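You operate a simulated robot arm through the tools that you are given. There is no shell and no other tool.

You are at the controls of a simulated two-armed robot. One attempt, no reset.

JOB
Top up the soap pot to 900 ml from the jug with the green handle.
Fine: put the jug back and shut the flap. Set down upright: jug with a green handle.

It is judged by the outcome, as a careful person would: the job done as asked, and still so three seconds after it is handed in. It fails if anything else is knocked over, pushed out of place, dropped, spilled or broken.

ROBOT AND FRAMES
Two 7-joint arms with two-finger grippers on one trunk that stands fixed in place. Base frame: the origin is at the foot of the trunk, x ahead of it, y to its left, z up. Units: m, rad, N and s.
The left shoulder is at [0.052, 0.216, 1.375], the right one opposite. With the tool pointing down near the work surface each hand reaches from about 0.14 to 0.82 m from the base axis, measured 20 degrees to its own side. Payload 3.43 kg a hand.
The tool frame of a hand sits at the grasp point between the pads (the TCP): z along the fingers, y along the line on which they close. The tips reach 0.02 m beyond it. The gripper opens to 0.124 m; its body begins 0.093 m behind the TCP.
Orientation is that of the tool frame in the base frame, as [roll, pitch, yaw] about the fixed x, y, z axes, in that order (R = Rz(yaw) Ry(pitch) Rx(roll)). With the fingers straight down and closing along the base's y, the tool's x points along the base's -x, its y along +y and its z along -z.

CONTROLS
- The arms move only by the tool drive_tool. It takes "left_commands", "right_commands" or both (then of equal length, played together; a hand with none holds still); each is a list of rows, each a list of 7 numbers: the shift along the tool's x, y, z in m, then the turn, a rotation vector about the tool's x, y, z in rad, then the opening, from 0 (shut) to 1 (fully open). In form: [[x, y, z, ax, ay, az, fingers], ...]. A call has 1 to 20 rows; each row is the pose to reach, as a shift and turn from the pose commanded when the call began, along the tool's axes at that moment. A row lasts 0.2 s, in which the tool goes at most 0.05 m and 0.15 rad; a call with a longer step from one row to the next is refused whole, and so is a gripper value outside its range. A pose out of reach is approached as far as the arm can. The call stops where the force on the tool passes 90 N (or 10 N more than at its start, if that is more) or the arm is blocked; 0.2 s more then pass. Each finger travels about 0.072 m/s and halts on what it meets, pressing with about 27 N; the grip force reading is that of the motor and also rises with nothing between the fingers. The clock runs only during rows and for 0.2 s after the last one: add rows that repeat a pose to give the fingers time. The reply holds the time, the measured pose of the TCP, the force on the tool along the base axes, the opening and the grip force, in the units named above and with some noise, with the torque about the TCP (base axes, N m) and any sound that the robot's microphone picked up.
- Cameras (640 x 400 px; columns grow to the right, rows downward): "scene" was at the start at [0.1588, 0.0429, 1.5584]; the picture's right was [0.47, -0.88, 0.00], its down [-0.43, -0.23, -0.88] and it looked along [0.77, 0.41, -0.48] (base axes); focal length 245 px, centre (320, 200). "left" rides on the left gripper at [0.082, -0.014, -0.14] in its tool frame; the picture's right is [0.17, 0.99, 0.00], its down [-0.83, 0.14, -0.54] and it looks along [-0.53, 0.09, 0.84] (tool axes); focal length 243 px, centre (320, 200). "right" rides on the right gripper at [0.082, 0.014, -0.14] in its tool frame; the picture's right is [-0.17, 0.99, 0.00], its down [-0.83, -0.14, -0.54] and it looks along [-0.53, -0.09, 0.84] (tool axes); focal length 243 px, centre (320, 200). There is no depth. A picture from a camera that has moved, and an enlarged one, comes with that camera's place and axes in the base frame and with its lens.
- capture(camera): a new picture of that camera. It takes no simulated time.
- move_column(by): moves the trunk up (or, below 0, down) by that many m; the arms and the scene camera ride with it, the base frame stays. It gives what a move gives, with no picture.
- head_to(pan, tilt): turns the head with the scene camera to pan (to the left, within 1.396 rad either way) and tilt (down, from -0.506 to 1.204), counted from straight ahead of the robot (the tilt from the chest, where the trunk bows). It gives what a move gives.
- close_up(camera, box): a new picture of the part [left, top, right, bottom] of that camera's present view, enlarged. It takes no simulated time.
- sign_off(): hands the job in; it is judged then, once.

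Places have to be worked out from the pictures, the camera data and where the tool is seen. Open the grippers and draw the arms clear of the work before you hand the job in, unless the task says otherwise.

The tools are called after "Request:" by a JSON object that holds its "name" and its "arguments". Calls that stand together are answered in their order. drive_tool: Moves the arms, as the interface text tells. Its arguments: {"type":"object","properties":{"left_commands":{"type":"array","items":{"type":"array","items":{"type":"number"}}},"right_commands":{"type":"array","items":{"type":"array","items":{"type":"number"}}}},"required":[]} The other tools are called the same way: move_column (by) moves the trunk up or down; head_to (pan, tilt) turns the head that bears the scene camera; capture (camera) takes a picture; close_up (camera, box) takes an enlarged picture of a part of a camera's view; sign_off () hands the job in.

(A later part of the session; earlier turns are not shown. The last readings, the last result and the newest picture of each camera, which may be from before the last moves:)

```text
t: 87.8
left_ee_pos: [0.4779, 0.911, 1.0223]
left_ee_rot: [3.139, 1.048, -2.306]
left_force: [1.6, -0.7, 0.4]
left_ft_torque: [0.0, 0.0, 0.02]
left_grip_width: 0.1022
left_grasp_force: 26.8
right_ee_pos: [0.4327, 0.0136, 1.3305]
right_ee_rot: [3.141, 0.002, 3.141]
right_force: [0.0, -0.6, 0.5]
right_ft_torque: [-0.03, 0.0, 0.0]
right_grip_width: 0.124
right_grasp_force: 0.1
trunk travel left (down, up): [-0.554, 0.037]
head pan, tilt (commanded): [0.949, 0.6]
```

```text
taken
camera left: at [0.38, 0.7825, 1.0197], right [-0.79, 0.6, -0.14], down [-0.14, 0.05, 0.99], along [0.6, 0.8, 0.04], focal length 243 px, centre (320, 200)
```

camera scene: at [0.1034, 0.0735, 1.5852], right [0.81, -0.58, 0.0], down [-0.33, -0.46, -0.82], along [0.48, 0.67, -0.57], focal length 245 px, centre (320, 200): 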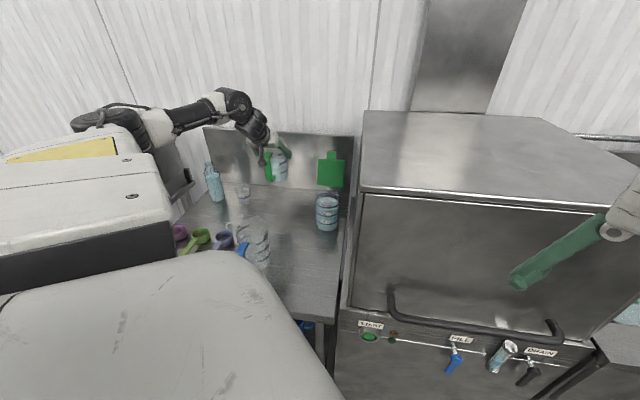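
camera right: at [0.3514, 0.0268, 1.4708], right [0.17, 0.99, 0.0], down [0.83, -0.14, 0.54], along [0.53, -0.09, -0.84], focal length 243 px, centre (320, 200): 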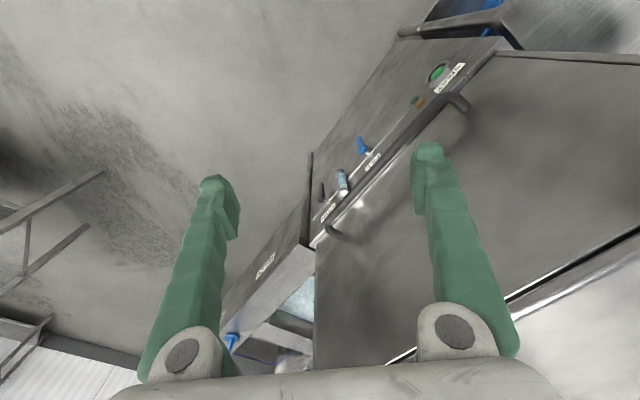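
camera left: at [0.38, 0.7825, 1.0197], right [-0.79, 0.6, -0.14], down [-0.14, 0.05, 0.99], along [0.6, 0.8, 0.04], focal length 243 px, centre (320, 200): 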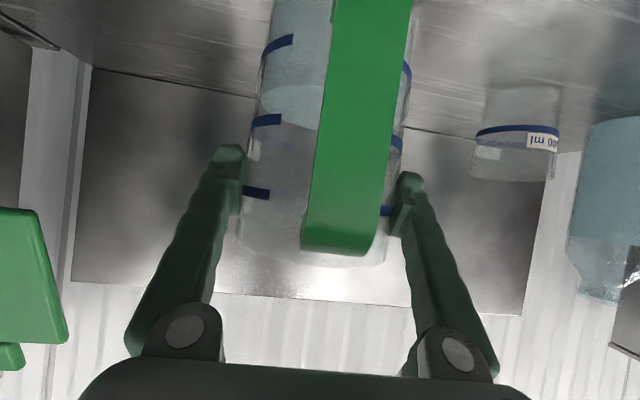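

Grip is firm. I lift 1 cm to confirm the hold, then up to travel height.

Request:
{"name": "drive_tool", "arguments": {"left_commands": [[-0.0043, 0, -0.0025, 0, 0, 0, 0], [-0.0087, 0, -0.005, 0, 0, 0, 0], [-0.0087, 0, -0.005, 0, 0, 0, 0]]}}

Request:
{"name": "drive_tool", "arguments": {"left_commands": [[-0.013, 0, -0.0075, 0, 0, 0, 0], [-0.03, 0, -0.0172, 0, 0, 0, 0], [-0.05, 0, -0.0286, 0, 0, 0, 0], [-0.07, 0, -0.04, 0, 0, 0, 0], [-0.09, 0, -0.0515, 0, 0, 0, 0], [-0.11, 0, -0.063, 0, 0, 0, 0], [-0.13, 0, -0.0744, 0, 0, 0, 0], [-0.139, 0, -0.0795, 0, 0, 0, 0]]}}

Request:
{"name": "capture", "arguments": {"camera": "scene"}}

Request:
{"name": "capture", "arguments": {"camera": "left"}}

```text
t: 88.6
left_ee_pos: [0.4787, 0.9123, 1.032]
left_ee_rot: [3.138, 1.046, -2.308]
left_force: [0.1, 0.4, -6.0]
left_ft_torque: [0.01, -0.02, 0.01]
left_grip_width: 0.1022
left_grasp_force: 27.0
right_ee_pos: [0.4337, 0.0146, 1.33]
right_ee_rot: [-3.141, 0.001, -3.141]
right_force: [0.1, 0.0, -0.2]
right_ft_torque: [0.02, -0.05, -0.01]
right_grip_width: 0.1242
right_grasp_force: 0.0
trunk travel left (down, up): [-0.554, 0.037]
head pan, tilt (commanded): [0.949, 0.6]
```

```text
t: 90.4
left_ee_pos: [0.4783, 0.911, 1.1906]
left_ee_rot: [3.141, 1.049, -2.306]
left_force: [-0.3, -0.3, -6.0]
left_ft_torque: [0.01, -0.02, 0.02]
left_grip_width: 0.1021
left_grasp_force: 26.0
right_ee_pos: [0.4337, 0.0133, 1.3307]
right_ee_rot: [-3.141, 0.002, 3.141]
right_force: [-0.6, -0.5, -0.3]
right_ft_torque: [-0.01, -0.01, -0.01]
right_grip_width: 0.124
right_grasp_force: 0.1
trunk travel left (down, up): [-0.554, 0.037]
head pan, tilt (commanded): [0.949, 0.6]
```

```text
taken
camera scene: at [0.1037, 0.073, 1.5852], right [0.81, -0.58, 0.0], down [-0.33, -0.46, -0.82], along [0.48, 0.67, -0.57], focal length 245 px, centre (320, 200)
```

scene: 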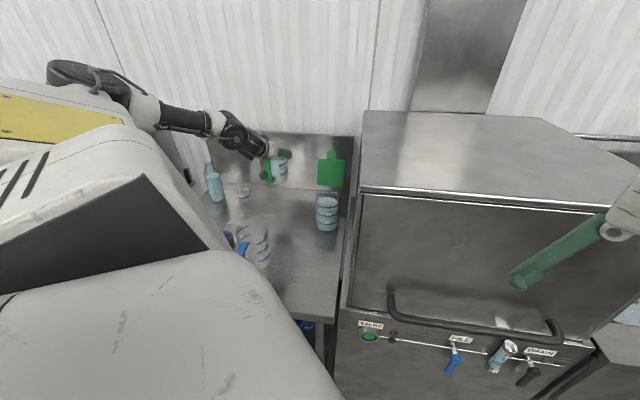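

```text
taken
camera left: at [0.3799, 0.7823, 1.1887], right [-0.79, 0.6, -0.14], down [-0.14, 0.05, 0.99], along [0.6, 0.8, 0.04], focal length 243 px, centre (320, 200)
```

left: 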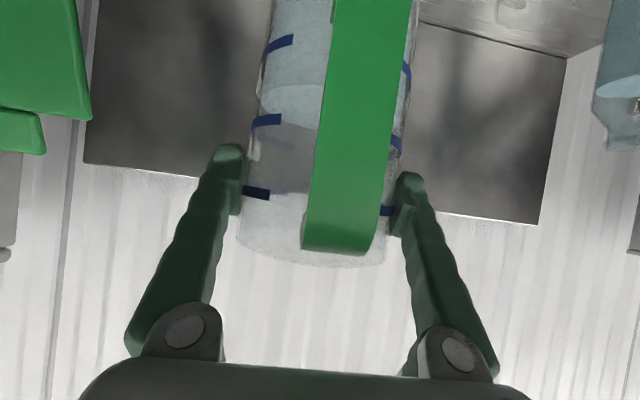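

Steady at 6 N. I tilt to 30° here, well below the spill angle for this fill, so the arm configuration matches the one that worked near the pot.

Request:
{"name": "drive_tool", "arguments": {"left_commands": [[0, 0, 0, 0, 0.087, 0, 0], [0, 0, 0, 0, 0.175, 0, 0], [0, 0, 0, 0, 0.262, 0, 0], [0, 0, 0, 0, 0.35, 0, 0], [0, 0, 0, 0, 0.437, 0, 0], [0, 0, 0, 0, 0.524, 0, 0]]}}

Request:
{"name": "capture", "arguments": {"camera": "left"}}

```text
t: 91.8
left_ee_pos: [0.4805, 0.9113, 1.1907]
left_ee_rot: [3.138, 0.522, -2.308]
left_force: [-0.4, -0.2, -5.6]
left_ft_torque: [0.19, -0.13, -0.02]
left_grip_width: 0.1019
left_grasp_force: 27.5
right_ee_pos: [0.4345, 0.0149, 1.33]
right_ee_rot: [3.141, 0.001, 3.14]
right_force: [-0.2, -0.6, 0.6]
right_ft_torque: [-0.02, 0.03, -0.02]
right_grip_width: 0.1241
right_grasp_force: 0.0
trunk travel left (down, up): [-0.554, 0.037]
head pan, tilt (commanded): [0.949, 0.6]
```

```text
taken
camera left: at [0.3959, 0.798, 1.2699], right [-0.83, 0.55, -0.08], down [0.2, 0.43, 0.88], along [0.52, 0.71, -0.47], focal length 243 px, centre (320, 200)
```

left: 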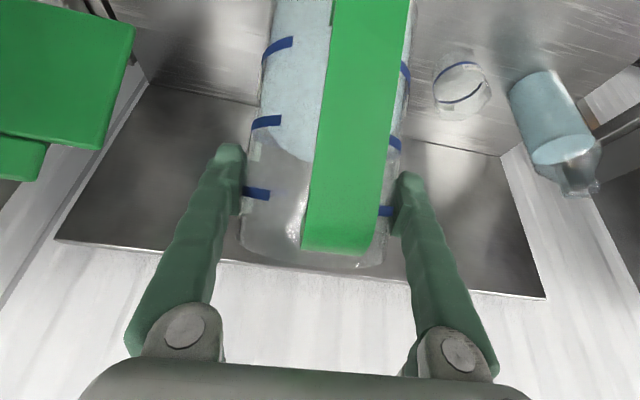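

No slip. I carry the jug back toward the pot, yawing to 15°, in two halves.

Request:
{"name": "drive_tool", "arguments": {"left_commands": [[0.0076, -0.008, -0.0032, 0.0143, 0, 0.0248, 0], [0.0228, -0.0239, -0.0096, 0.0428, 0, 0.0744, 0], [0.038, -0.0398, -0.0159, 0.0714, 0, 0.1241, 0], [0.0532, -0.0557, -0.0223, 0.0999, 0, 0.1737, 0], [0.0684, -0.0716, -0.0287, 0.1284, 0, 0.2233, 0], [0.076, -0.0795, -0.0319, 0.1427, 0, 0.2482, 0]]}}

Request:
{"name": "capture", "arguments": {"camera": "scene"}}

```text
t: 93.2
left_ee_pos: [0.4845, 0.7964, 1.1826]
left_ee_rot: [3.139, 0.523, -2.592]
left_force: [-0.4, -0.1, -5.3]
left_ft_torque: [0.12, -0.16, 0.0]
left_grip_width: 0.1018
left_grasp_force: 27.5
right_ee_pos: [0.4338, 0.0149, 1.3295]
right_ee_rot: [-3.141, 0.002, -3.141]
right_force: [0.8, -0.2, 0.3]
right_ft_torque: [0.02, 0.04, -0.02]
right_grip_width: 0.124
right_grasp_force: 0.0
trunk travel left (down, up): [-0.554, 0.037]
head pan, tilt (commanded): [0.949, 0.6]
```

```text
taken
camera scene: at [0.1036, 0.0727, 1.5852], right [0.81, -0.58, 0.0], down [-0.33, -0.46, -0.82], along [0.48, 0.67, -0.57], focal length 245 px, centre (320, 200)
```

scene: 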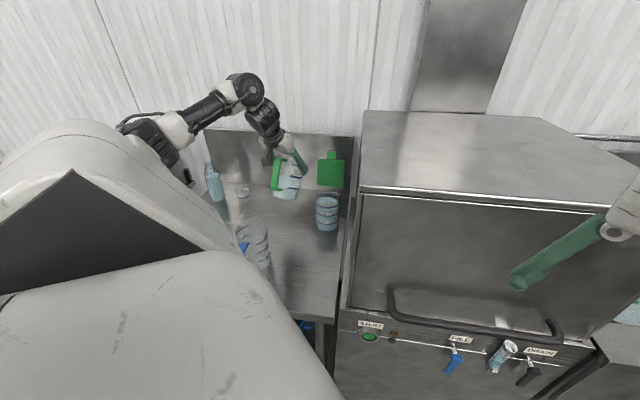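

On track. Second half of the carry to the pre-pour pose.

Request:
{"name": "drive_tool", "arguments": {"left_commands": [[0.0057, -0.0098, -0.0013, 0.0144, 0, 0.0249, 0], [0.0171, -0.0295, -0.0038, 0.0432, 0, 0.0748, 0], [0.0285, -0.0492, -0.0063, 0.072, 0, 0.1246, 0], [0.0399, -0.0688, -0.0088, 0.1007, 0, 0.1744, 0], [0.0513, -0.0885, -0.0113, 0.1295, 0, 0.2243, 0], [0.057, -0.0983, -0.0126, 0.1439, 0, 0.2492, 0], [0.057, -0.0983, -0.0126, 0.1439, 0, 0.2492, 0]]}}

Request:
{"name": "capture", "arguments": {"camera": "scene"}}

Request:
{"name": "close_up", "arguments": {"camera": "scene", "box": [270, 160, 350, 240]}}

```text
t: 94.8
left_ee_pos: [0.4875, 0.684, 1.162]
left_ee_rot: [3.141, 0.524, -2.881]
left_force: [-0.7, 0.8, -6.6]
left_ft_torque: [0.08, -0.15, -0.05]
left_grip_width: 0.1018
left_grasp_force: 26.9
right_ee_pos: [0.4338, 0.015, 1.3303]
right_ee_rot: [-3.14, -0.001, -3.141]
right_force: [-0.7, -0.7, -0.2]
right_ft_torque: [0.01, -0.01, 0.01]
right_grip_width: 0.124
right_grasp_force: 0.0
trunk travel left (down, up): [-0.554, 0.037]
head pan, tilt (commanded): [0.949, 0.6]
```

```text
taken
camera scene: at [0.1038, 0.0731, 1.5852], right [0.81, -0.58, 0.0], down [-0.33, -0.46, -0.82], along [0.48, 0.67, -0.57], focal length 245 px, centre (320, 200)
```

scene: 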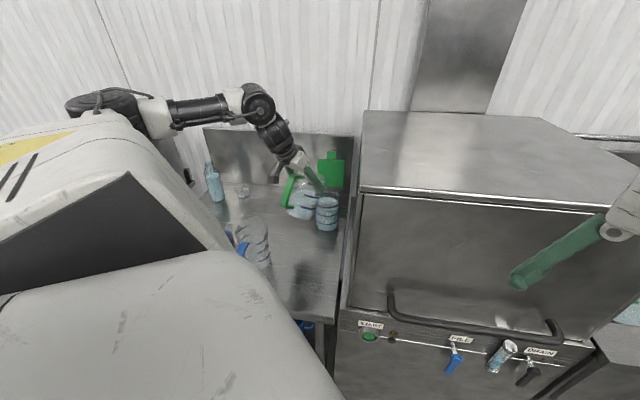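

```text
5.00 times, centred on (310, 200) of scene
camera zoom: at [0.1038, 0.0731, 1.5852], right [0.81, -0.58, 0.0], down [-0.33, -0.46, -0.82], along [0.48, 0.67, -0.57], focal length 1226 px, centre (370, 200)
```

zoom: 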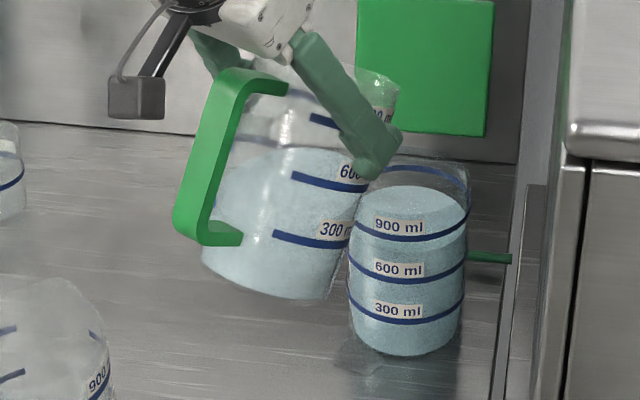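

Clear view: pot ~770 ml, jug ~510 ml, lip approaching the opening. I bring the lip over the pot while tilting to 50°.

Request:
{"name": "drive_tool", "arguments": {"left_commands": [[-0.0006, 0, 0.0073, 0, 0.058, 0, 0], [-0.0013, 0, 0.0147, 0, 0.116, 0, 0], [-0.0019, 0, 0.022, 0, 0.174, 0, 0], [-0.0025, 0, 0.0293, 0, 0.233, 0, 0], [-0.0032, 0, 0.0367, 0, 0.291, 0, 0], [-0.0038, 0, 0.044, 0, 0.349, 0, 0]]}}

Request:
{"name": "close_up", "arguments": {"camera": "scene", "box": [270, 160, 350, 240]}}

Request:
{"name": "close_up", "arguments": {"camera": "left", "box": [200, 150, 440, 380]}}

```text
t: 96.2
left_ee_pos: [0.5122, 0.6901, 1.1234]
left_ee_rot: [3.14, 0.168, -2.875]
left_force: [4.2, 1.8, 1.8]
left_ft_torque: [-0.12, 0.1, 0.01]
left_grip_width: 0.1016
left_grasp_force: 26.8
left hand out of reach, approached as far as the arm can: row 3, 4
right_ee_pos: [0.4356, 0.0145, 1.3292]
right_ee_rot: [3.139, -0.001, -3.14]
right_force: [0.4, 0.4, -0.8]
right_ft_torque: [-0.03, 0.06, -0.02]
right_grip_width: 0.1242
right_grasp_force: 0.0
trunk travel left (down, up): [-0.554, 0.037]
head pan, tilt (commanded): [0.949, 0.6]
```

```text
5.00 times, centred on (310, 200) of scene
camera zoom: at [0.1051, 0.0724, 1.585], right [0.81, -0.58, 0.0], down [-0.33, -0.46, -0.82], along [0.48, 0.67, -0.57], focal length 1226 px, centre (370, 200)
```

zoom: 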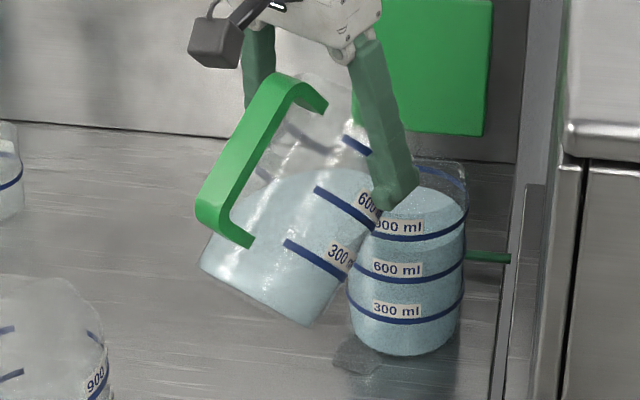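

```text
1.74 times, centred on (320, 265) of left
camera zoom: at [0.4142, 0.6508, 1.246], right [-0.42, 0.91, -0.03], down [0.67, 0.32, 0.67], along [0.62, 0.26, -0.74], focal length 422 px, centre (320, 87)
```

zoom: 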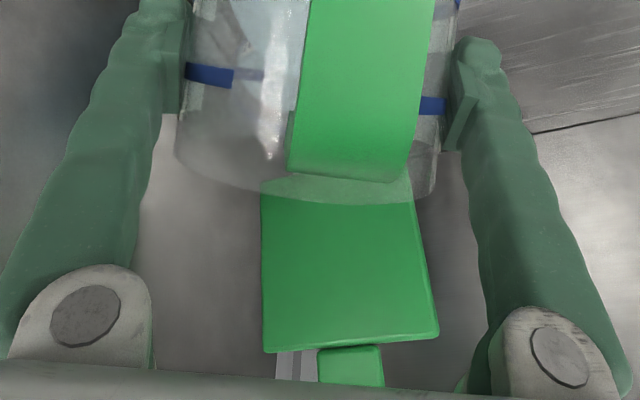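

There's an unexpected force reading after an arm reconfiguration; I hold still to see if it's just a transient.

Request:
{"name": "drive_tool", "arguments": {"left_commands": [[0, 0, 0, 0, 0, 0, 0], [0, 0, 0, 0, 0, 0, 0]]}}

Request:
{"name": "capture", "arguments": {"camera": "scene"}}

Request:
{"name": "close_up", "arguments": {"camera": "scene", "box": [290, 180, 345, 240]}}

```text
t: 96.8
left_ee_pos: [0.5121, 0.6917, 1.1256]
left_ee_rot: [3.14, 0.173, -2.878]
left_force: [-0.1, -0.2, -5.5]
left_ft_torque: [0.06, -0.22, -0.03]
left_grip_width: 0.1016
left_grasp_force: 27.4
right_ee_pos: [0.4332, 0.0152, 1.3295]
right_ee_rot: [3.141, 0.003, 3.141]
right_force: [-1.3, 0.5, 0.1]
right_ft_torque: [-0.01, 0.02, -0.04]
right_grip_width: 0.1241
right_grasp_force: 0.0
trunk travel left (down, up): [-0.554, 0.037]
head pan, tilt (commanded): [0.949, 0.6]
```

```text
taken
camera scene: at [0.1044, 0.0728, 1.5851], right [0.81, -0.58, 0.0], down [-0.33, -0.46, -0.82], along [0.48, 0.67, -0.57], focal length 245 px, centre (320, 200)
```

scene: 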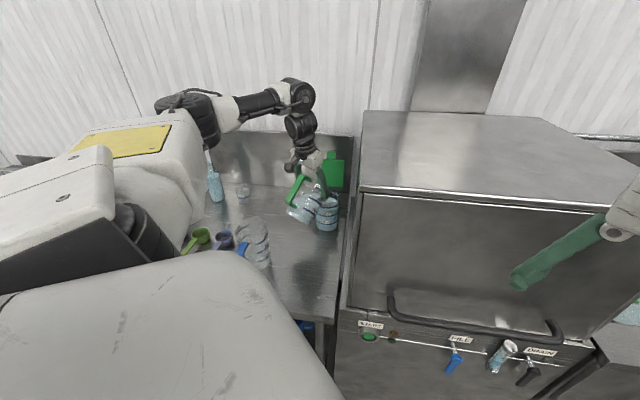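

```text
6.67 times, centred on (318, 210) of scene
camera zoom: at [0.1044, 0.0728, 1.5851], right [0.81, -0.58, 0.0], down [-0.33, -0.46, -0.82], along [0.48, 0.67, -0.57], focal length 1635 px, centre (337, 133)
```

zoom: 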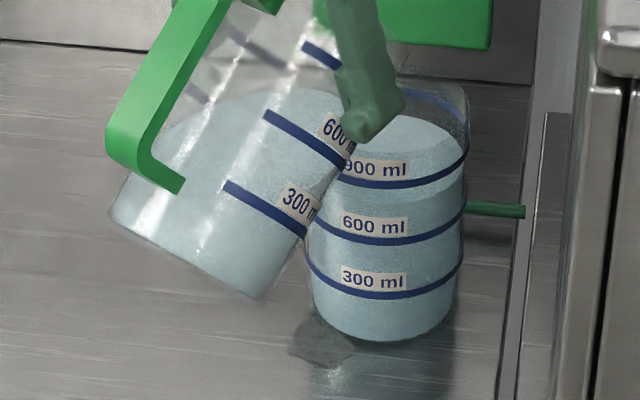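

Just a transient from the arm reconfiguring – load is normal again and the pot is unchanged. I tilt on to 57°.

Request:
{"name": "drive_tool", "arguments": {"left_commands": [[-0.0013, 0, -0.001, 0, 0.04, 0, 0], [-0.0025, 0, -0.0019, 0, 0.08, 0, 0], [-0.0038, 0, -0.0029, 0, 0.12, 0, 0], [-0.0038, 0, -0.0029, 0, 0.12, 0, 0]]}}

Request:
{"name": "close_up", "arguments": {"camera": "scene", "box": [290, 180, 345, 240]}}

Request:
{"name": "close_up", "arguments": {"camera": "left", "box": [200, 150, 440, 380]}}

```text
t: 97.8
left_ee_pos: [0.5129, 0.6923, 1.1304]
left_ee_rot: [3.139, 0.055, -2.877]
left_force: [1.0, -0.8, -5.9]
left_ft_torque: [0.07, -0.26, 0.01]
left_grip_width: 0.1019
left_grasp_force: 27.1
right_ee_pos: [0.4344, 0.0155, 1.3307]
right_ee_rot: [3.142, -0.001, 3.14]
right_force: [0.6, -0.3, 0.3]
right_ft_torque: [0.01, 0.0, 0.01]
right_grip_width: 0.124
right_grasp_force: 0.0
trunk travel left (down, up): [-0.554, 0.037]
head pan, tilt (commanded): [0.949, 0.6]
```

```text
6.67 times, centred on (318, 210) of scene
camera zoom: at [0.1038, 0.0731, 1.5852], right [0.81, -0.58, 0.0], down [-0.33, -0.46, -0.82], along [0.48, 0.67, -0.57], focal length 1635 px, centre (337, 133)
```

zoom: 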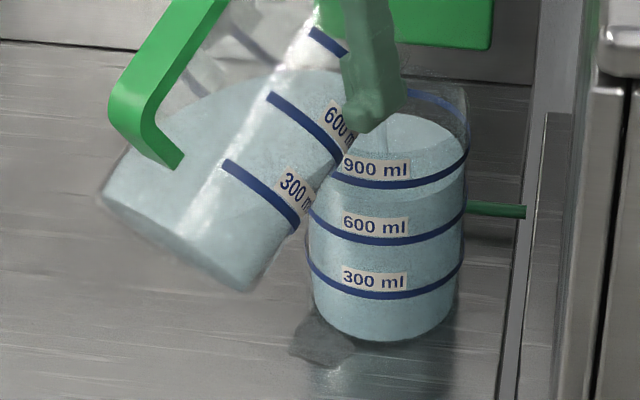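

```text
1.74 times, centred on (320, 265) of left
camera zoom: at [0.4315, 0.6562, 1.2639], right [-0.42, 0.91, -0.01], down [0.74, 0.34, 0.58], along [0.53, 0.24, -0.81], focal length 422 px, centre (320, 87)
```

zoom: 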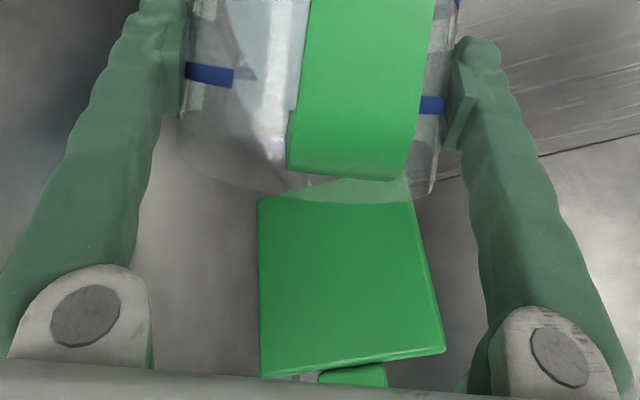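

Flow is just starting near 57°. I go to 61° and hold for a moment.

Request:
{"name": "drive_tool", "arguments": {"left_commands": [[-0.0017, 0, -0.001, 0, 0.024, 0, 0], [-0.0033, 0, -0.002, 0, 0.048, 0, 0], [-0.005, 0, -0.003, 0, 0.0716, 0, 0], [-0.005, 0, -0.003, 0, 0.0716, 0, 0]]}}

Request:
{"name": "close_up", "arguments": {"camera": "scene", "box": [290, 180, 345, 240]}}

Request:
{"name": "close_up", "arguments": {"camera": "left", "box": [200, 150, 440, 380]}}

```text
t: 98.8
left_ee_pos: [0.5195, 0.6921, 1.1323]
left_ee_rot: [3.141, -0.016, -2.879]
left_force: [-0.2, 1.1, -4.9]
left_ft_torque: [0.04, -0.24, 0.02]
left_grip_width: 0.1019
left_grasp_force: 27.0
right_ee_pos: [0.4339, 0.0144, 1.3296]
right_ee_rot: [3.141, 0.002, 3.141]
right_force: [-0.5, 0.1, 0.0]
right_ft_torque: [-0.01, 0.02, -0.03]
right_grip_width: 0.1241
right_grasp_force: 0.0
trunk travel left (down, up): [-0.554, 0.037]
head pan, tilt (commanded): [0.949, 0.6]
```

```text
6.67 times, centred on (318, 210) of scene
camera zoom: at [0.1036, 0.0728, 1.5852], right [0.81, -0.58, 0.0], down [-0.33, -0.46, -0.82], along [0.48, 0.67, -0.57], focal length 1635 px, centre (337, 133)
```

zoom: 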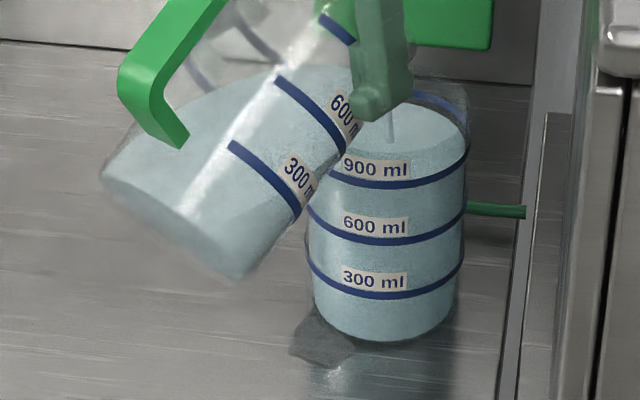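

```text
1.74 times, centred on (320, 265) of left
camera zoom: at [0.4459, 0.6596, 1.274], right [-0.42, 0.91, 0.0], down [0.77, 0.35, 0.53], along [0.48, 0.22, -0.85], focal length 422 px, centre (320, 87)
```

zoom: 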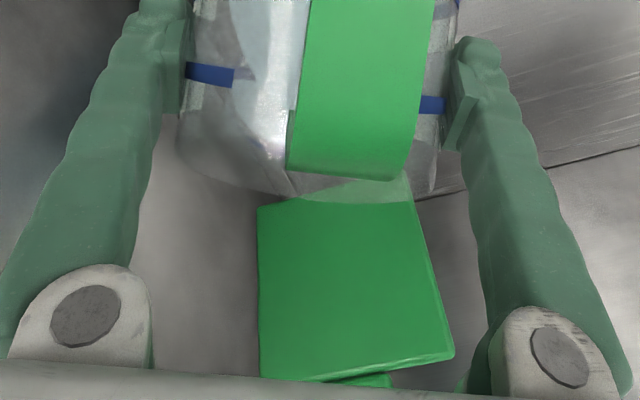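

A stream is running into the pot and the level is rising to roughly 830 ml. I hold the tilt briefly and look again closely.

Request:
{"name": "drive_tool", "arguments": {"left_commands": [[0, 0, 0, 0, 0, 0, 0]]}}

Request:
{"name": "close_up", "arguments": {"camera": "scene", "box": [312, 185, 342, 225]}}

```text
t: 99.2
left_ee_pos: [0.5198, 0.6932, 1.1334]
left_ee_rot: [3.139, -0.017, -2.879]
left_force: [0.3, 0.1, -4.5]
left_ft_torque: [0.07, -0.25, 0.02]
left_grip_width: 0.102
left_grasp_force: 27.3
right_ee_pos: [0.4345, 0.0145, 1.3311]
right_ee_rot: [3.141, -0.001, 3.141]
right_force: [0.0, -1.0, 0.1]
right_ft_torque: [0.04, 0.0, 0.0]
right_grip_width: 0.1241
right_grasp_force: 0.1
trunk travel left (down, up): [-0.554, 0.037]
head pan, tilt (commanded): [0.949, 0.6]
```

```text
10.00 times, centred on (327, 205) of scene
camera zoom: at [0.1039, 0.0726, 1.5852], right [0.81, -0.58, 0.0], down [-0.33, -0.46, -0.82], along [0.48, 0.67, -0.57], focal length 2453 px, centre (250, 150)
```

zoom: 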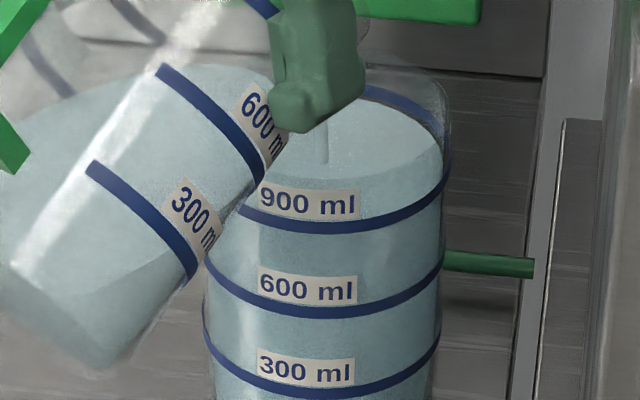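

The surface is now only slightly below the 900 ring's far side (~870 ml) with a thin stream. One more brief hold.

Request:
{"name": "drive_tool", "arguments": {"left_commands": [[0, 0, 0, 0, 0, 0, 0]]}}

Request:
{"name": "close_up", "arguments": {"camera": "scene", "box": [312, 185, 342, 225]}}

```text
t: 99.6
left_ee_pos: [0.521, 0.693, 1.1333]
left_ee_rot: [3.141, -0.018, -2.877]
left_force: [-0.5, 0.4, -4.7]
left_ft_torque: [0.03, -0.18, 0.02]
left_grip_width: 0.1016
left_grasp_force: 27.2
right_ee_pos: [0.435, 0.0141, 1.3295]
right_ee_rot: [3.141, 0.002, -3.141]
right_force: [-0.2, 0.1, -0.1]
right_ft_torque: [-0.02, -0.01, 0.03]
right_grip_width: 0.1238
right_grasp_force: 0.0
trunk travel left (down, up): [-0.554, 0.037]
head pan, tilt (commanded): [0.949, 0.6]
```

```text
10.00 times, centred on (327, 205) of scene
camera zoom: at [0.1037, 0.0728, 1.5852], right [0.81, -0.58, 0.0], down [-0.33, -0.46, -0.82], along [0.48, 0.67, -0.57], focal length 2453 px, centre (250, 150)
```

zoom: 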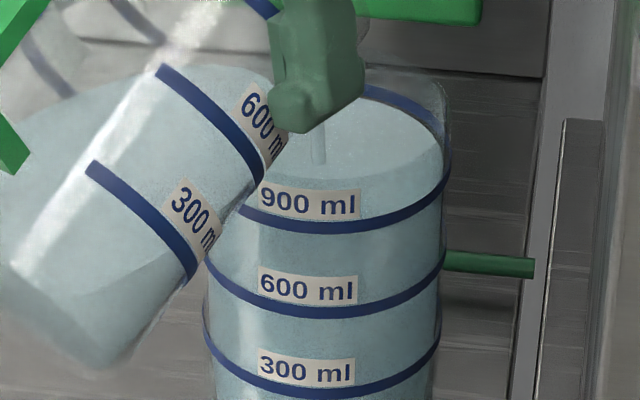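

The surface is practically touching the lower edge of the 900 ring (≈885 ml) with a dwindling stream. I wait one more step and then tilt back in the same motion, lip staying over the pot.

Request:
{"name": "drive_tool", "arguments": {"left_commands": [[0, 0, 0, 0, 0, 0, 0], [0, 0, 0, 0, -0.11, 0, 0], [0, 0, 0, 0, -0.22, 0, 0], [0, 0, 0, 0, -0.22, 0, 0]]}}

Request:
{"name": "close_up", "arguments": {"camera": "scene", "box": [312, 185, 342, 225]}}

Request:
{"name": "close_up", "arguments": {"camera": "left", "box": [200, 150, 440, 380]}}

```text
t: 100.6
left_ee_pos: [0.5212, 0.6927, 1.135]
left_ee_rot: [3.139, 0.204, -2.878]
left_force: [-0.3, -0.6, -5.5]
left_ft_torque: [0.05, -0.17, 0.04]
left_grip_width: 0.1014
left_grasp_force: 27.0
right_ee_pos: [0.4365, 0.0131, 1.3284]
right_ee_rot: [3.141, 0.001, 3.141]
right_force: [0.1, -0.4, -0.5]
right_ft_torque: [0.04, 0.01, 0.0]
right_grip_width: 0.1241
right_grasp_force: 0.0
trunk travel left (down, up): [-0.554, 0.037]
head pan, tilt (commanded): [0.949, 0.6]
```

```text
10.00 times, centred on (327, 205) of scene
camera zoom: at [0.1053, 0.0718, 1.5851], right [0.81, -0.58, 0.0], down [-0.33, -0.46, -0.82], along [0.48, 0.67, -0.57], focal length 2453 px, centre (250, 150)
```

zoom: 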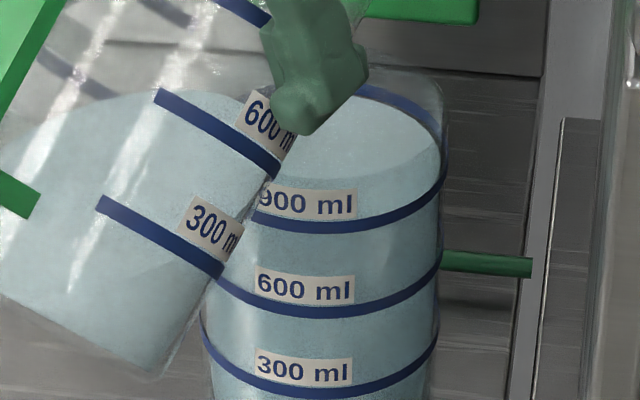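

```text
1.74 times, centred on (320, 265) of left
camera zoom: at [0.4193, 0.6516, 1.2534], right [-0.41, 0.91, -0.03], down [0.64, 0.32, 0.7], along [0.64, 0.27, -0.72], focal length 422 px, centre (320, 87)
```

zoom: 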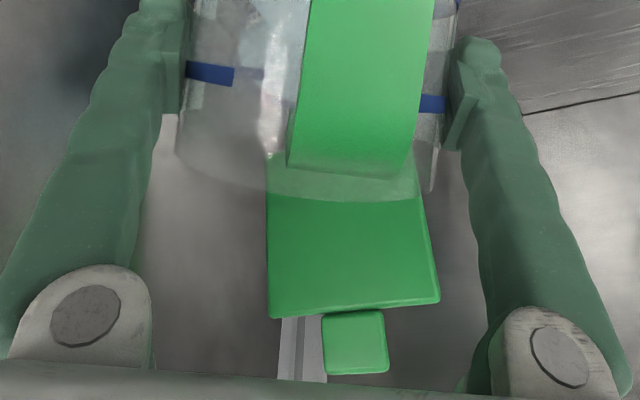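

Flow has stopped. I lift the jug up and back from the pot so I can read the level unobstructed.

Request:
{"name": "drive_tool", "arguments": {"left_commands": [[0.0015, 0, -0.0126, 0, -0.062, 0, 0], [0.003, 0, -0.0251, 0, -0.124, 0, 0], [0.0044, 0, -0.0377, 0, -0.186, 0, 0], [0.0059, 0, -0.0502, 0, -0.248, 0, 0], [0.0074, 0, -0.0628, 0, -0.31, 0, 0]]}}

Request:
{"name": "close_up", "arguments": {"camera": "scene", "box": [312, 185, 342, 225]}}

Request:
{"name": "close_up", "arguments": {"camera": "scene", "box": [260, 140, 350, 240]}}

```text
t: 101.8
left_ee_pos: [0.4996, 0.687, 1.1941]
left_ee_rot: [3.139, 0.515, -2.879]
left_force: [0.3, -0.2, -4.7]
left_ft_torque: [0.04, -0.12, -0.01]
left_grip_width: 0.1016
left_grasp_force: 26.6
right_ee_pos: [0.4324, 0.0148, 1.3311]
right_ee_rot: [3.142, 0.001, -3.141]
right_force: [0.2, -0.1, 0.0]
right_ft_torque: [-0.02, -0.01, -0.03]
right_grip_width: 0.124
right_grasp_force: 0.1
trunk travel left (down, up): [-0.554, 0.037]
head pan, tilt (commanded): [0.949, 0.6]
```

```text
10.00 times, centred on (327, 205) of scene
camera zoom: at [0.1028, 0.0724, 1.5853], right [0.81, -0.58, 0.0], down [-0.33, -0.46, -0.83], along [0.48, 0.67, -0.56], focal length 2453 px, centre (250, 150)
```

zoom: 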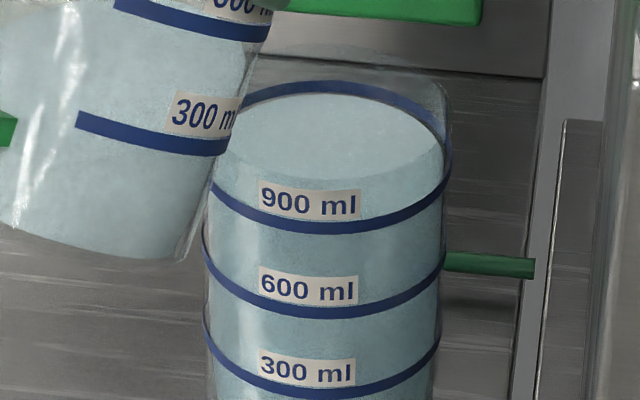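

```text
4.00 times, centred on (305, 190) of scene
camera zoom: at [0.1028, 0.0724, 1.5853], right [0.81, -0.58, 0.0], down [-0.33, -0.46, -0.83], along [0.48, 0.67, -0.56], focal length 981 px, centre (380, 240)
```

zoom: 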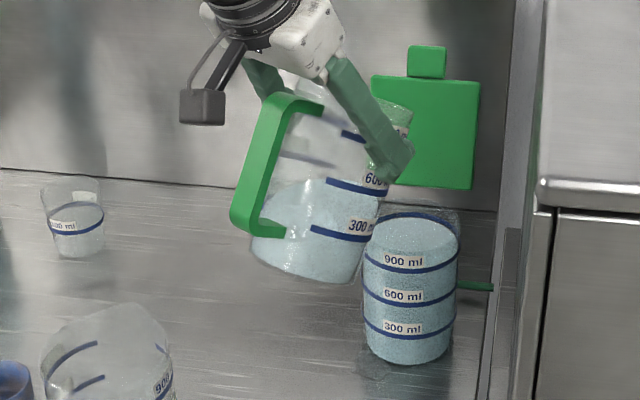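

The level sits just under the 900 ring. I'll zoom in further to measure how much is missing.

Request:
{"name": "close_up", "arguments": {"camera": "scene", "box": [319, 190, 336, 211]}}

Request:
{"name": "close_up", "arguments": {"camera": "scene", "box": [316, 188, 340, 230]}}

```text
16.00 times, centred on (328, 200) of scene
camera zoom: at [0.1028, 0.0724, 1.5853], right [0.81, -0.58, 0.0], down [-0.33, -0.46, -0.83], along [0.48, 0.67, -0.56], focal length 3925 px, centre (200, 192)
```

zoom: 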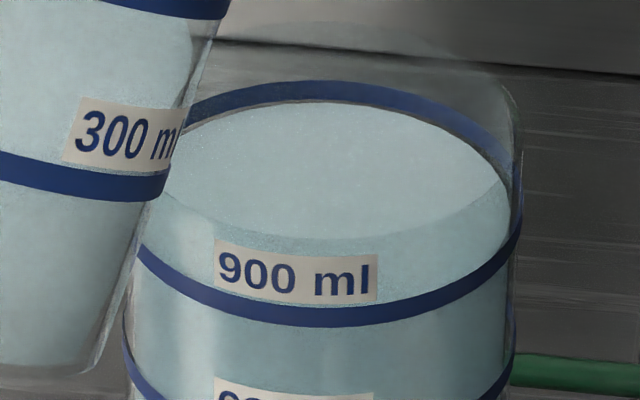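

```text
9.52 times, centred on (328, 209) of scene
camera zoom: at [0.1028, 0.0724, 1.5853], right [0.81, -0.58, 0.0], down [-0.33, -0.46, -0.83], along [0.48, 0.67, -0.56], focal length 2336 px, centre (244, 114)
```

zoom: 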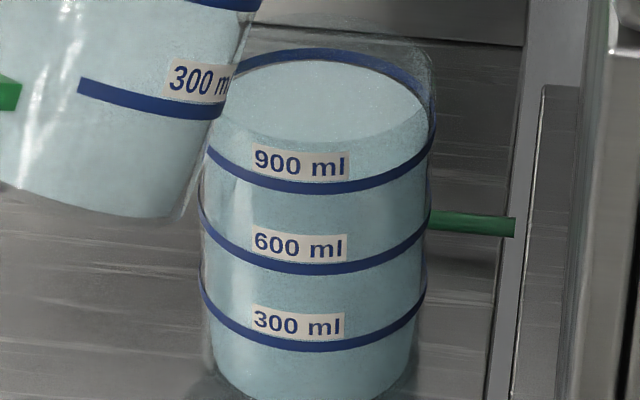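

My best estimate is ~885 ml, a hair under the ring. I'll add a last dribble: return over the pot to just below the flow angle first.

Request:
{"name": "drive_tool", "arguments": {"left_commands": [[0.0025, 0, 0.0092, 0, 0.066, 0, 0], [0.0051, 0, 0.0185, 0, 0.132, 0, 0], [0.0076, 0, 0.0277, 0, 0.198, 0, 0], [0.0101, 0, 0.0369, 0, 0.265, 0, 0], [0.0126, 0, 0.0461, 0, 0.331, 0, 0], [0.0152, 0, 0.0554, 0, 0.397, 0, 0], [0.0177, 0, 0.0646, 0, 0.463, 0, 0], [0.0177, 0, 0.0646, 0, 0.463, 0, 0]]}}

Request:
{"name": "close_up", "arguments": {"camera": "scene", "box": [312, 185, 342, 225]}}

```text
t: 103.6
left_ee_pos: [0.5144, 0.6935, 1.1291]
left_ee_rot: [3.141, 0.05, -2.879]
left_force: [0.5, -0.2, -4.6]
left_ft_torque: [0.05, -0.23, 0.0]
left_grip_width: 0.1014
left_grasp_force: 26.7
right_ee_pos: [0.4326, 0.0153, 1.3301]
right_ee_rot: [3.141, 0.002, -3.141]
right_force: [0.2, 0.0, -0.3]
right_ft_torque: [-0.02, 0.01, -0.03]
right_grip_width: 0.1242
right_grasp_force: 0.1
trunk travel left (down, up): [-0.554, 0.037]
head pan, tilt (commanded): [0.949, 0.6]
```

```text
10.00 times, centred on (327, 205) of scene
camera zoom: at [0.1031, 0.073, 1.5853], right [0.81, -0.58, 0.0], down [-0.33, -0.46, -0.82], along [0.48, 0.67, -0.57], focal length 2453 px, centre (250, 150)
```

zoom: 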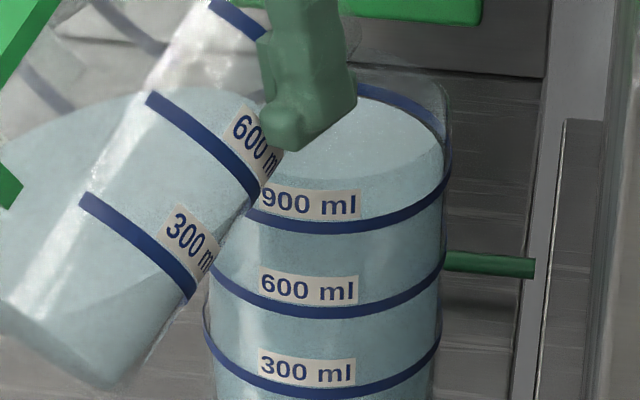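

No spill, no flow yet. Now a short dip to the earlier pouring angle (61°) for about half a second and back.

Request:
{"name": "drive_tool", "arguments": {"left_commands": [[-0.0031, 0, -0.0018, 0, 0.035, 0, 0], [-0.0062, 0, -0.0037, 0, 0.07, 0, 0], [-0.0062, 0, -0.0037, 0, 0.07, 0, 0], [-0.0062, 0, -0.0037, 0, -0.03, 0, 0], [-0.0062, 0, -0.0037, 0, -0.13, 0, 0]]}}

Request:
{"name": "close_up", "arguments": {"camera": "scene", "box": [312, 185, 342, 225]}}

```text
t: 104.8
left_ee_pos: [0.5209, 0.6946, 1.134]
left_ee_rot: [3.14, 0.182, -2.878]
left_force: [-0.7, 0.3, -4.2]
left_ft_torque: [0.08, -0.21, -0.01]
left_grip_width: 0.1016
left_grasp_force: 27.3
right_ee_pos: [0.4328, 0.0155, 1.3308]
right_ee_rot: [-3.141, 0.001, 3.141]
right_force: [0.0, 0.2, -0.2]
right_ft_torque: [0.0, 0.01, 0.0]
right_grip_width: 0.124
right_grasp_force: 0.1
trunk travel left (down, up): [-0.554, 0.037]
head pan, tilt (commanded): [0.949, 0.6]
```

```text
10.00 times, centred on (327, 205) of scene
camera zoom: at [0.1022, 0.0733, 1.5853], right [0.81, -0.58, 0.0], down [-0.33, -0.46, -0.82], along [0.48, 0.67, -0.57], focal length 2453 px, centre (250, 150)
```

zoom: 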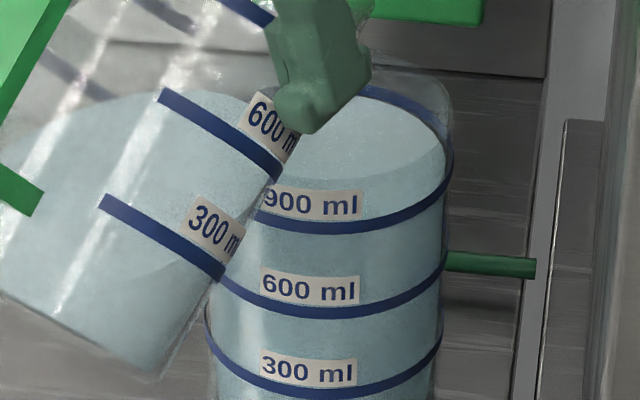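

I lift the jug away again and measure.

Request:
{"name": "drive_tool", "arguments": {"left_commands": [[0.0015, 0, -0.0126, 0, -0.062, 0, 0], [0.003, 0, -0.0251, 0, -0.124, 0, 0], [0.0044, 0, -0.0377, 0, -0.186, 0, 0], [0.0059, 0, -0.0502, 0, -0.248, 0, 0], [0.0074, 0, -0.0628, 0, -0.31, 0, 0]]}}

Request:
{"name": "close_up", "arguments": {"camera": "scene", "box": [319, 190, 336, 211]}}

Request:
{"name": "close_up", "arguments": {"camera": "scene", "box": [316, 188, 340, 230]}}

```text
t: 106.0
left_ee_pos: [0.5029, 0.6885, 1.1935]
left_ee_rot: [3.139, 0.491, -2.878]
left_force: [0.0, -0.1, -4.5]
left_ft_torque: [0.05, -0.15, -0.01]
left_grip_width: 0.1016
left_grasp_force: 27.1
right_ee_pos: [0.4326, 0.0144, 1.33]
right_ee_rot: [-3.141, 0.001, -3.139]
right_force: [0.1, 0.3, 0.4]
right_ft_torque: [0.01, 0.0, -0.01]
right_grip_width: 0.1241
right_grasp_force: 0.0
trunk travel left (down, up): [-0.554, 0.037]
head pan, tilt (commanded): [0.949, 0.6]
```

```text
16.00 times, centred on (328, 200) of scene
camera zoom: at [0.1022, 0.0727, 1.5854], right [0.81, -0.58, 0.0], down [-0.33, -0.46, -0.83], along [0.48, 0.67, -0.56], focal length 3925 px, centre (200, 192)
```

zoom: 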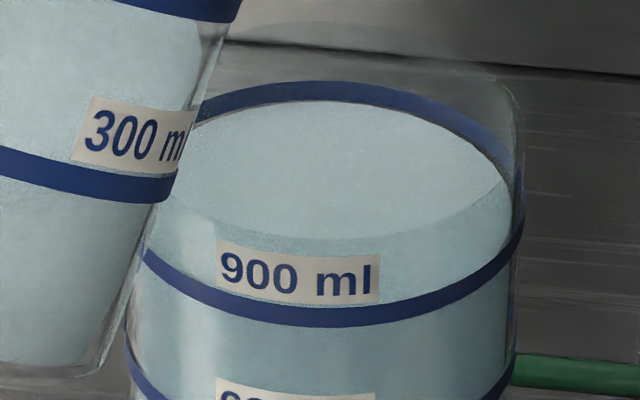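

```text
9.52 times, centred on (328, 209) of scene
camera zoom: at [0.1022, 0.0727, 1.5854], right [0.81, -0.58, 0.0], down [-0.33, -0.46, -0.83], along [0.48, 0.67, -0.56], focal length 2336 px, centre (244, 114)
```

zoom: 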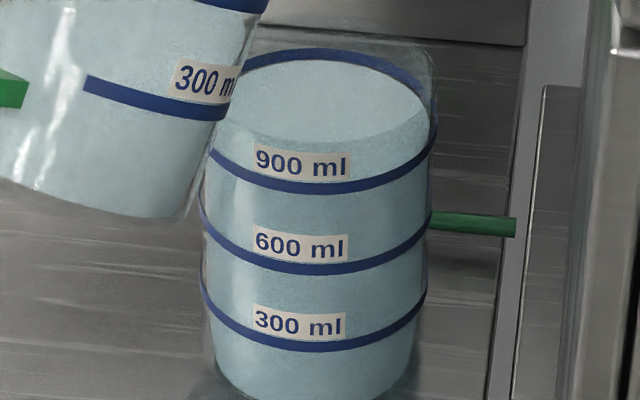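

The surface now meets the ring's lower edge — about 890–900 ml, done. I carry the jug back toward its original place along the same path.

Request:
{"name": "drive_tool", "arguments": {"left_commands": [[-0.0008, 0.0109, 0.0007, -0.0135, 0, -0.0252, 0], [-0.0025, 0.0327, 0.002, -0.0404, 0, -0.0757, 0], [-0.0041, 0.0545, 0.0033, -0.0674, 0, -0.1262, 0], [-0.0057, 0.0763, 0.0046, -0.0943, 0, -0.1766, 0], [-0.0074, 0.0981, 0.0059, -0.1212, 0, -0.2271, 0], [-0.0082, 0.109, 0.0066, -0.1347, 0, -0.2523, 0]]}}

Request:
{"name": "capture", "arguments": {"camera": "scene"}}

```text
t: 107.4
left_ee_pos: [0.486, 0.7979, 1.1905]
left_ee_rot: [3.14, 0.491, -2.593]
left_force: [0.8, 0.2, -4.9]
left_ft_torque: [0.05, -0.13, -0.02]
left_grip_width: 0.1015
left_grasp_force: 27.4
right_ee_pos: [0.436, 0.0146, 1.3309]
right_ee_rot: [3.14, 0.002, -3.141]
right_force: [0.5, -0.7, -0.8]
right_ft_torque: [-0.03, 0.03, -0.01]
right_grip_width: 0.1241
right_grasp_force: 0.1
trunk travel left (down, up): [-0.554, 0.037]
head pan, tilt (commanded): [0.949, 0.6]
```

```text
taken
camera scene: at [0.1041, 0.0729, 1.5851], right [0.81, -0.58, 0.0], down [-0.33, -0.46, -0.82], along [0.48, 0.67, -0.57], focal length 245 px, centre (320, 200)
```

scene: 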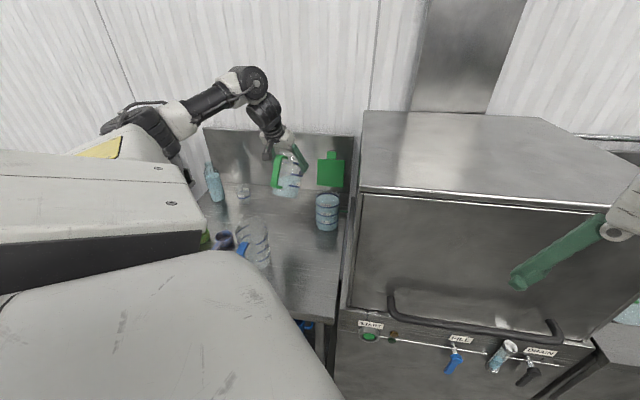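

Good. Second half of the return path.

Request:
{"name": "drive_tool", "arguments": {"left_commands": [[-0.0047, 0.01, 0.0025, -0.0136, 0, -0.0254, 0], [-0.014, 0.0301, 0.0075, -0.0407, 0, -0.0762, 0], [-0.0233, 0.0501, 0.0125, -0.0678, 0, -0.127, 0], [-0.0327, 0.0701, 0.0175, -0.0949, 0, -0.1778, 0], [-0.042, 0.0902, 0.0225, -0.122, 0, -0.2286, 0], [-0.0467, 0.1002, 0.025, -0.1356, 0, -0.254, 0]]}}

Request:
{"name": "drive_tool", "arguments": {"left_commands": [[0, 0, 0, 0, -0.087, 0, 0], [0, 0, 0, 0, -0.174, 0, 0], [0, 0, 0, 0, -0.26, 0, 0], [0, 0, 0, 0, -0.347, 0, 0], [0, 0, 0, 0, -0.434, 0, 0], [0, 0, 0, 0, -0.52, 0, 0], [0, 0, 0, 0, -0.52, 0, 0]]}}

Request:
{"name": "capture", "arguments": {"camera": "left"}}

Request:
{"name": "close_up", "arguments": {"camera": "scene", "box": [230, 130, 310, 220]}}

```text
t: 108.8
left_ee_pos: [0.4799, 0.9096, 1.1908]
left_ee_rot: [3.14, 0.491, -2.306]
left_force: [0.7, 0.0, -5.2]
left_ft_torque: [0.09, -0.11, -0.01]
left_grip_width: 0.1016
left_grasp_force: 27.0
right_ee_pos: [0.4343, 0.0154, 1.3304]
right_ee_rot: [-3.141, 0.001, -3.142]
right_force: [-0.6, -0.5, -0.9]
right_ft_torque: [-0.02, -0.01, 0.02]
right_grip_width: 0.124
right_grasp_force: 0.1
trunk travel left (down, up): [-0.554, 0.037]
head pan, tilt (commanded): [0.949, 0.6]
```

```text
t: 110.4
left_ee_pos: [0.4798, 0.9099, 1.1925]
left_ee_rot: [3.137, 1.012, -2.308]
left_force: [0.3, -0.6, -4.3]
left_ft_torque: [0.02, 0.02, 0.04]
left_grip_width: 0.1017
left_grasp_force: 27.0
right_ee_pos: [0.4337, 0.0141, 1.3293]
right_ee_rot: [3.141, 0.002, -3.141]
right_force: [0.0, -0.5, 0.1]
right_ft_torque: [-0.02, 0.0, 0.01]
right_grip_width: 0.1243
right_grasp_force: 0.1
trunk travel left (down, up): [-0.554, 0.037]
head pan, tilt (commanded): [0.949, 0.6]
```

```text
taken
camera left: at [0.3802, 0.7818, 1.1954], right [-0.79, 0.59, -0.14], down [-0.11, 0.08, 0.99], along [0.6, 0.8, 0.0], focal length 243 px, centre (320, 200)
```

left: 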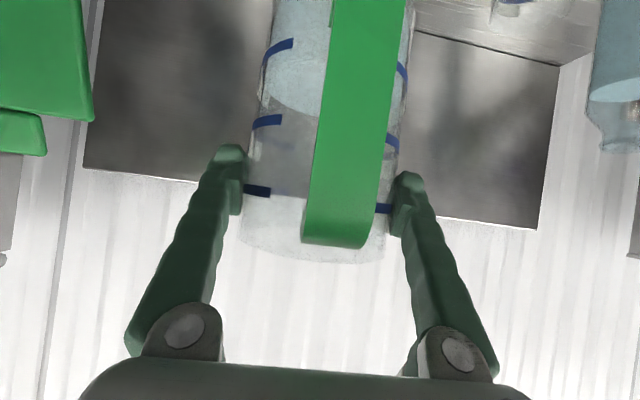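

```text
4.44 times, centred on (270, 175) of scene
camera zoom: at [0.1037, 0.073, 1.5852], right [0.81, -0.58, 0.0], down [-0.33, -0.46, -0.82], along [0.48, 0.67, -0.57], focal length 1090 px, centre (542, 311)
```

zoom: 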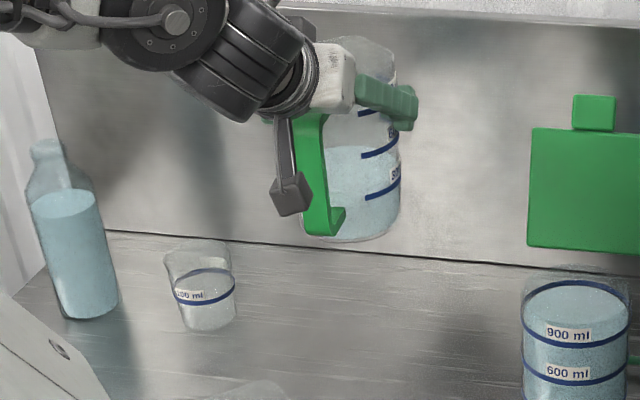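

The jug is level again above its original spot (only ~2° of slip, compensated). I lower it to just above the counter.

Request:
{"name": "drive_tool", "arguments": {"left_commands": [[0.015, 0.001, 0.0094, 0, 0, 0, 0], [0.034, 0.002, 0.0213, 0, 0, 0, 0], [0.053, 0.002, 0.0332, 0, 0, 0, 0], [0.072, 0.002, 0.045, 0, 0, 0, 0], [0.091, 0.002, 0.0569, 0, 0, 0, 0], [0.11, 0.002, 0.0688, 0, 0, 0, 0], [0.125, 0.002, 0.0782, 0, 0, 0, 0], [0.133, 0.002, 0.0832, 0, 0, 0, 0]]}}

Request:
{"name": "close_up", "arguments": {"camera": "scene", "box": [230, 140, 320, 240]}}

Request:
{"name": "capture", "arguments": {"camera": "left"}}

```text
t: 112.2
left_ee_pos: [0.4761, 0.9104, 1.0336]
left_ee_rot: [3.138, 1.011, -2.308]
left_force: [0.1, 0.4, -5.0]
left_ft_torque: [0.04, -0.02, -0.03]
left_grip_width: 0.1017
left_grasp_force: 27.3
right_ee_pos: [0.4344, 0.0151, 1.331]
right_ee_rot: [-3.141, 0.002, -3.141]
right_force: [-0.4, 0.4, 0.2]
right_ft_torque: [0.0, -0.02, -0.01]
right_grip_width: 0.124
right_grasp_force: 0.1
trunk travel left (down, up): [-0.554, 0.037]
head pan, tilt (commanded): [0.949, 0.6]
```

```text
4.00 times, centred on (275, 190) of scene
camera zoom: at [0.1037, 0.073, 1.5852], right [0.81, -0.58, 0.0], down [-0.33, -0.46, -0.82], along [0.48, 0.67, -0.57], focal length 981 px, centre (500, 240)
```

zoom: 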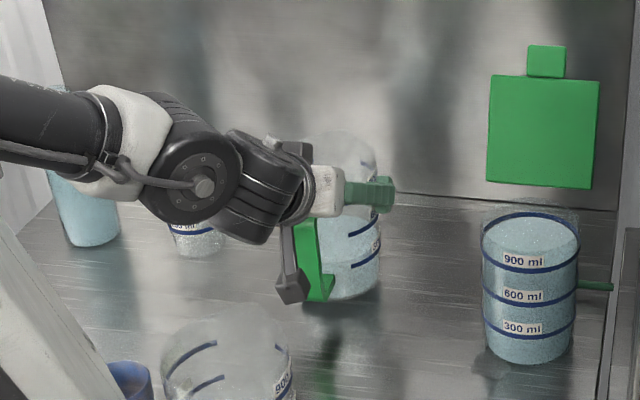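

```text
taken
camera left: at [0.3774, 0.7828, 1.0377], right [-0.79, 0.59, -0.14], down [-0.11, 0.08, 0.99], along [0.6, 0.8, 0.0], focal length 243 px, centre (320, 200)
```

left: 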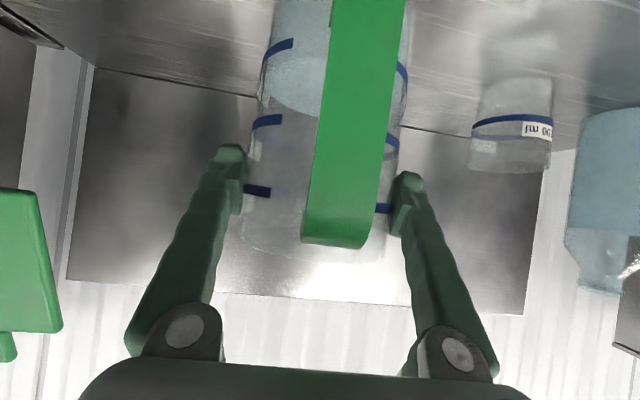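

About a centimetre to go. I lower in small steps and watch for touchdown.

Request:
{"name": "drive_tool", "arguments": {"left_commands": [[0.0025, 0, 0.0016, 0, 0, 0, 0], [0.0051, 0, 0.0032, 0, 0, 0, 0], [0.0051, 0, 0.0032, 0, 0, 0, 0]]}}

Request:
{"name": "drive_tool", "arguments": {"left_commands": [[0.0013, 0, 0.0008, 0, 0, 0, 0], [0.0025, 0, 0.0016, 0, 0, 0, 0], [0.0025, 0, 0.0016, 0, 0, 0, 0]]}}

```text
t: 113.0
left_ee_pos: [0.4762, 0.9114, 1.0303]
left_ee_rot: [3.136, 1.012, -2.308]
left_force: [0.1, 0.9, -4.2]
left_ft_torque: [0.01, -0.03, 0.03]
left_grip_width: 0.1017
left_grasp_force: 26.7
right_ee_pos: [0.4342, 0.0157, 1.3302]
right_ee_rot: [-3.14, 0.002, 3.14]
right_force: [0.9, 0.1, 0.0]
right_ft_torque: [-0.01, -0.02, -0.01]
right_grip_width: 0.124
right_grasp_force: 0.0
trunk travel left (down, up): [-0.554, 0.037]
head pan, tilt (commanded): [0.949, 0.6]
```

```text
t: 113.8
left_ee_pos: [0.4782, 0.9124, 1.0266]
left_ee_rot: [3.136, 1.013, -2.307]
left_force: [-0.8, 0.0, -4.4]
left_ft_torque: [0.01, -0.03, 0.02]
left_grip_width: 0.1017
left_grasp_force: 26.9
right_ee_pos: [0.4342, 0.0146, 1.3303]
right_ee_rot: [3.141, 0.002, 3.141]
right_force: [-0.1, -0.3, -0.3]
right_ft_torque: [0.01, 0.01, 0.02]
right_grip_width: 0.124
right_grasp_force: 0.1
trunk travel left (down, up): [-0.554, 0.037]
head pan, tilt (commanded): [0.949, 0.6]
```

Still fully carried (−4.4 N). I lower a few millimetres more.

Request:
{"name": "drive_tool", "arguments": {"left_commands": [[0.0013, 0, 0.0008, 0, 0, 0, 0], [0.0025, 0, 0.0016, 0, 0, 0, 0], [0.0025, 0, 0.0016, 0, 0, 0, 0]]}}

Request:
{"name": "drive_tool", "arguments": {"left_commands": [[0.0009, 0, 0.0005, 0, 0, 0, 0], [0.0017, 0, 0.0011, 0, 0, 0, 0], [0.0017, 0, 0.0011, 0, 0, 0, 0]]}}

```text
t: 114.6
left_ee_pos: [0.4779, 0.9108, 1.0239]
left_ee_rot: [3.139, 1.015, -2.306]
left_force: [0.9, -1.2, -0.2]
left_ft_torque: [0.24, -0.27, -0.03]
left_grip_width: 0.1017
left_grasp_force: 27.0
right_ee_pos: [0.4348, 0.0142, 1.3305]
right_ee_rot: [-3.141, 0.002, 3.141]
right_force: [0.6, -0.6, 0.1]
right_ft_torque: [-0.03, 0.0, -0.03]
right_grip_width: 0.124
right_grasp_force: 0.0
trunk travel left (down, up): [-0.554, 0.037]
head pan, tilt (commanded): [0.949, 0.6]
```

```text
t: 115.4
left_ee_pos: [0.4762, 0.9121, 1.0243]
left_ee_rot: [3.14, 1.017, -2.304]
left_force: [-0.9, 1.2, 8.5]
left_ft_torque: [0.66, -0.44, 0.04]
left_grip_width: 0.1018
left_grasp_force: 26.6
right_ee_pos: [0.4318, 0.0144, 1.3305]
right_ee_rot: [3.14, 0.002, -3.14]
right_force: [-0.1, 0.1, 0.8]
right_ft_torque: [0.02, 0.02, 0.01]
right_grip_width: 0.1241
right_grasp_force: 0.0
trunk travel left (down, up): [-0.554, 0.037]
head pan, tilt (commanded): [0.949, 0.6]
```

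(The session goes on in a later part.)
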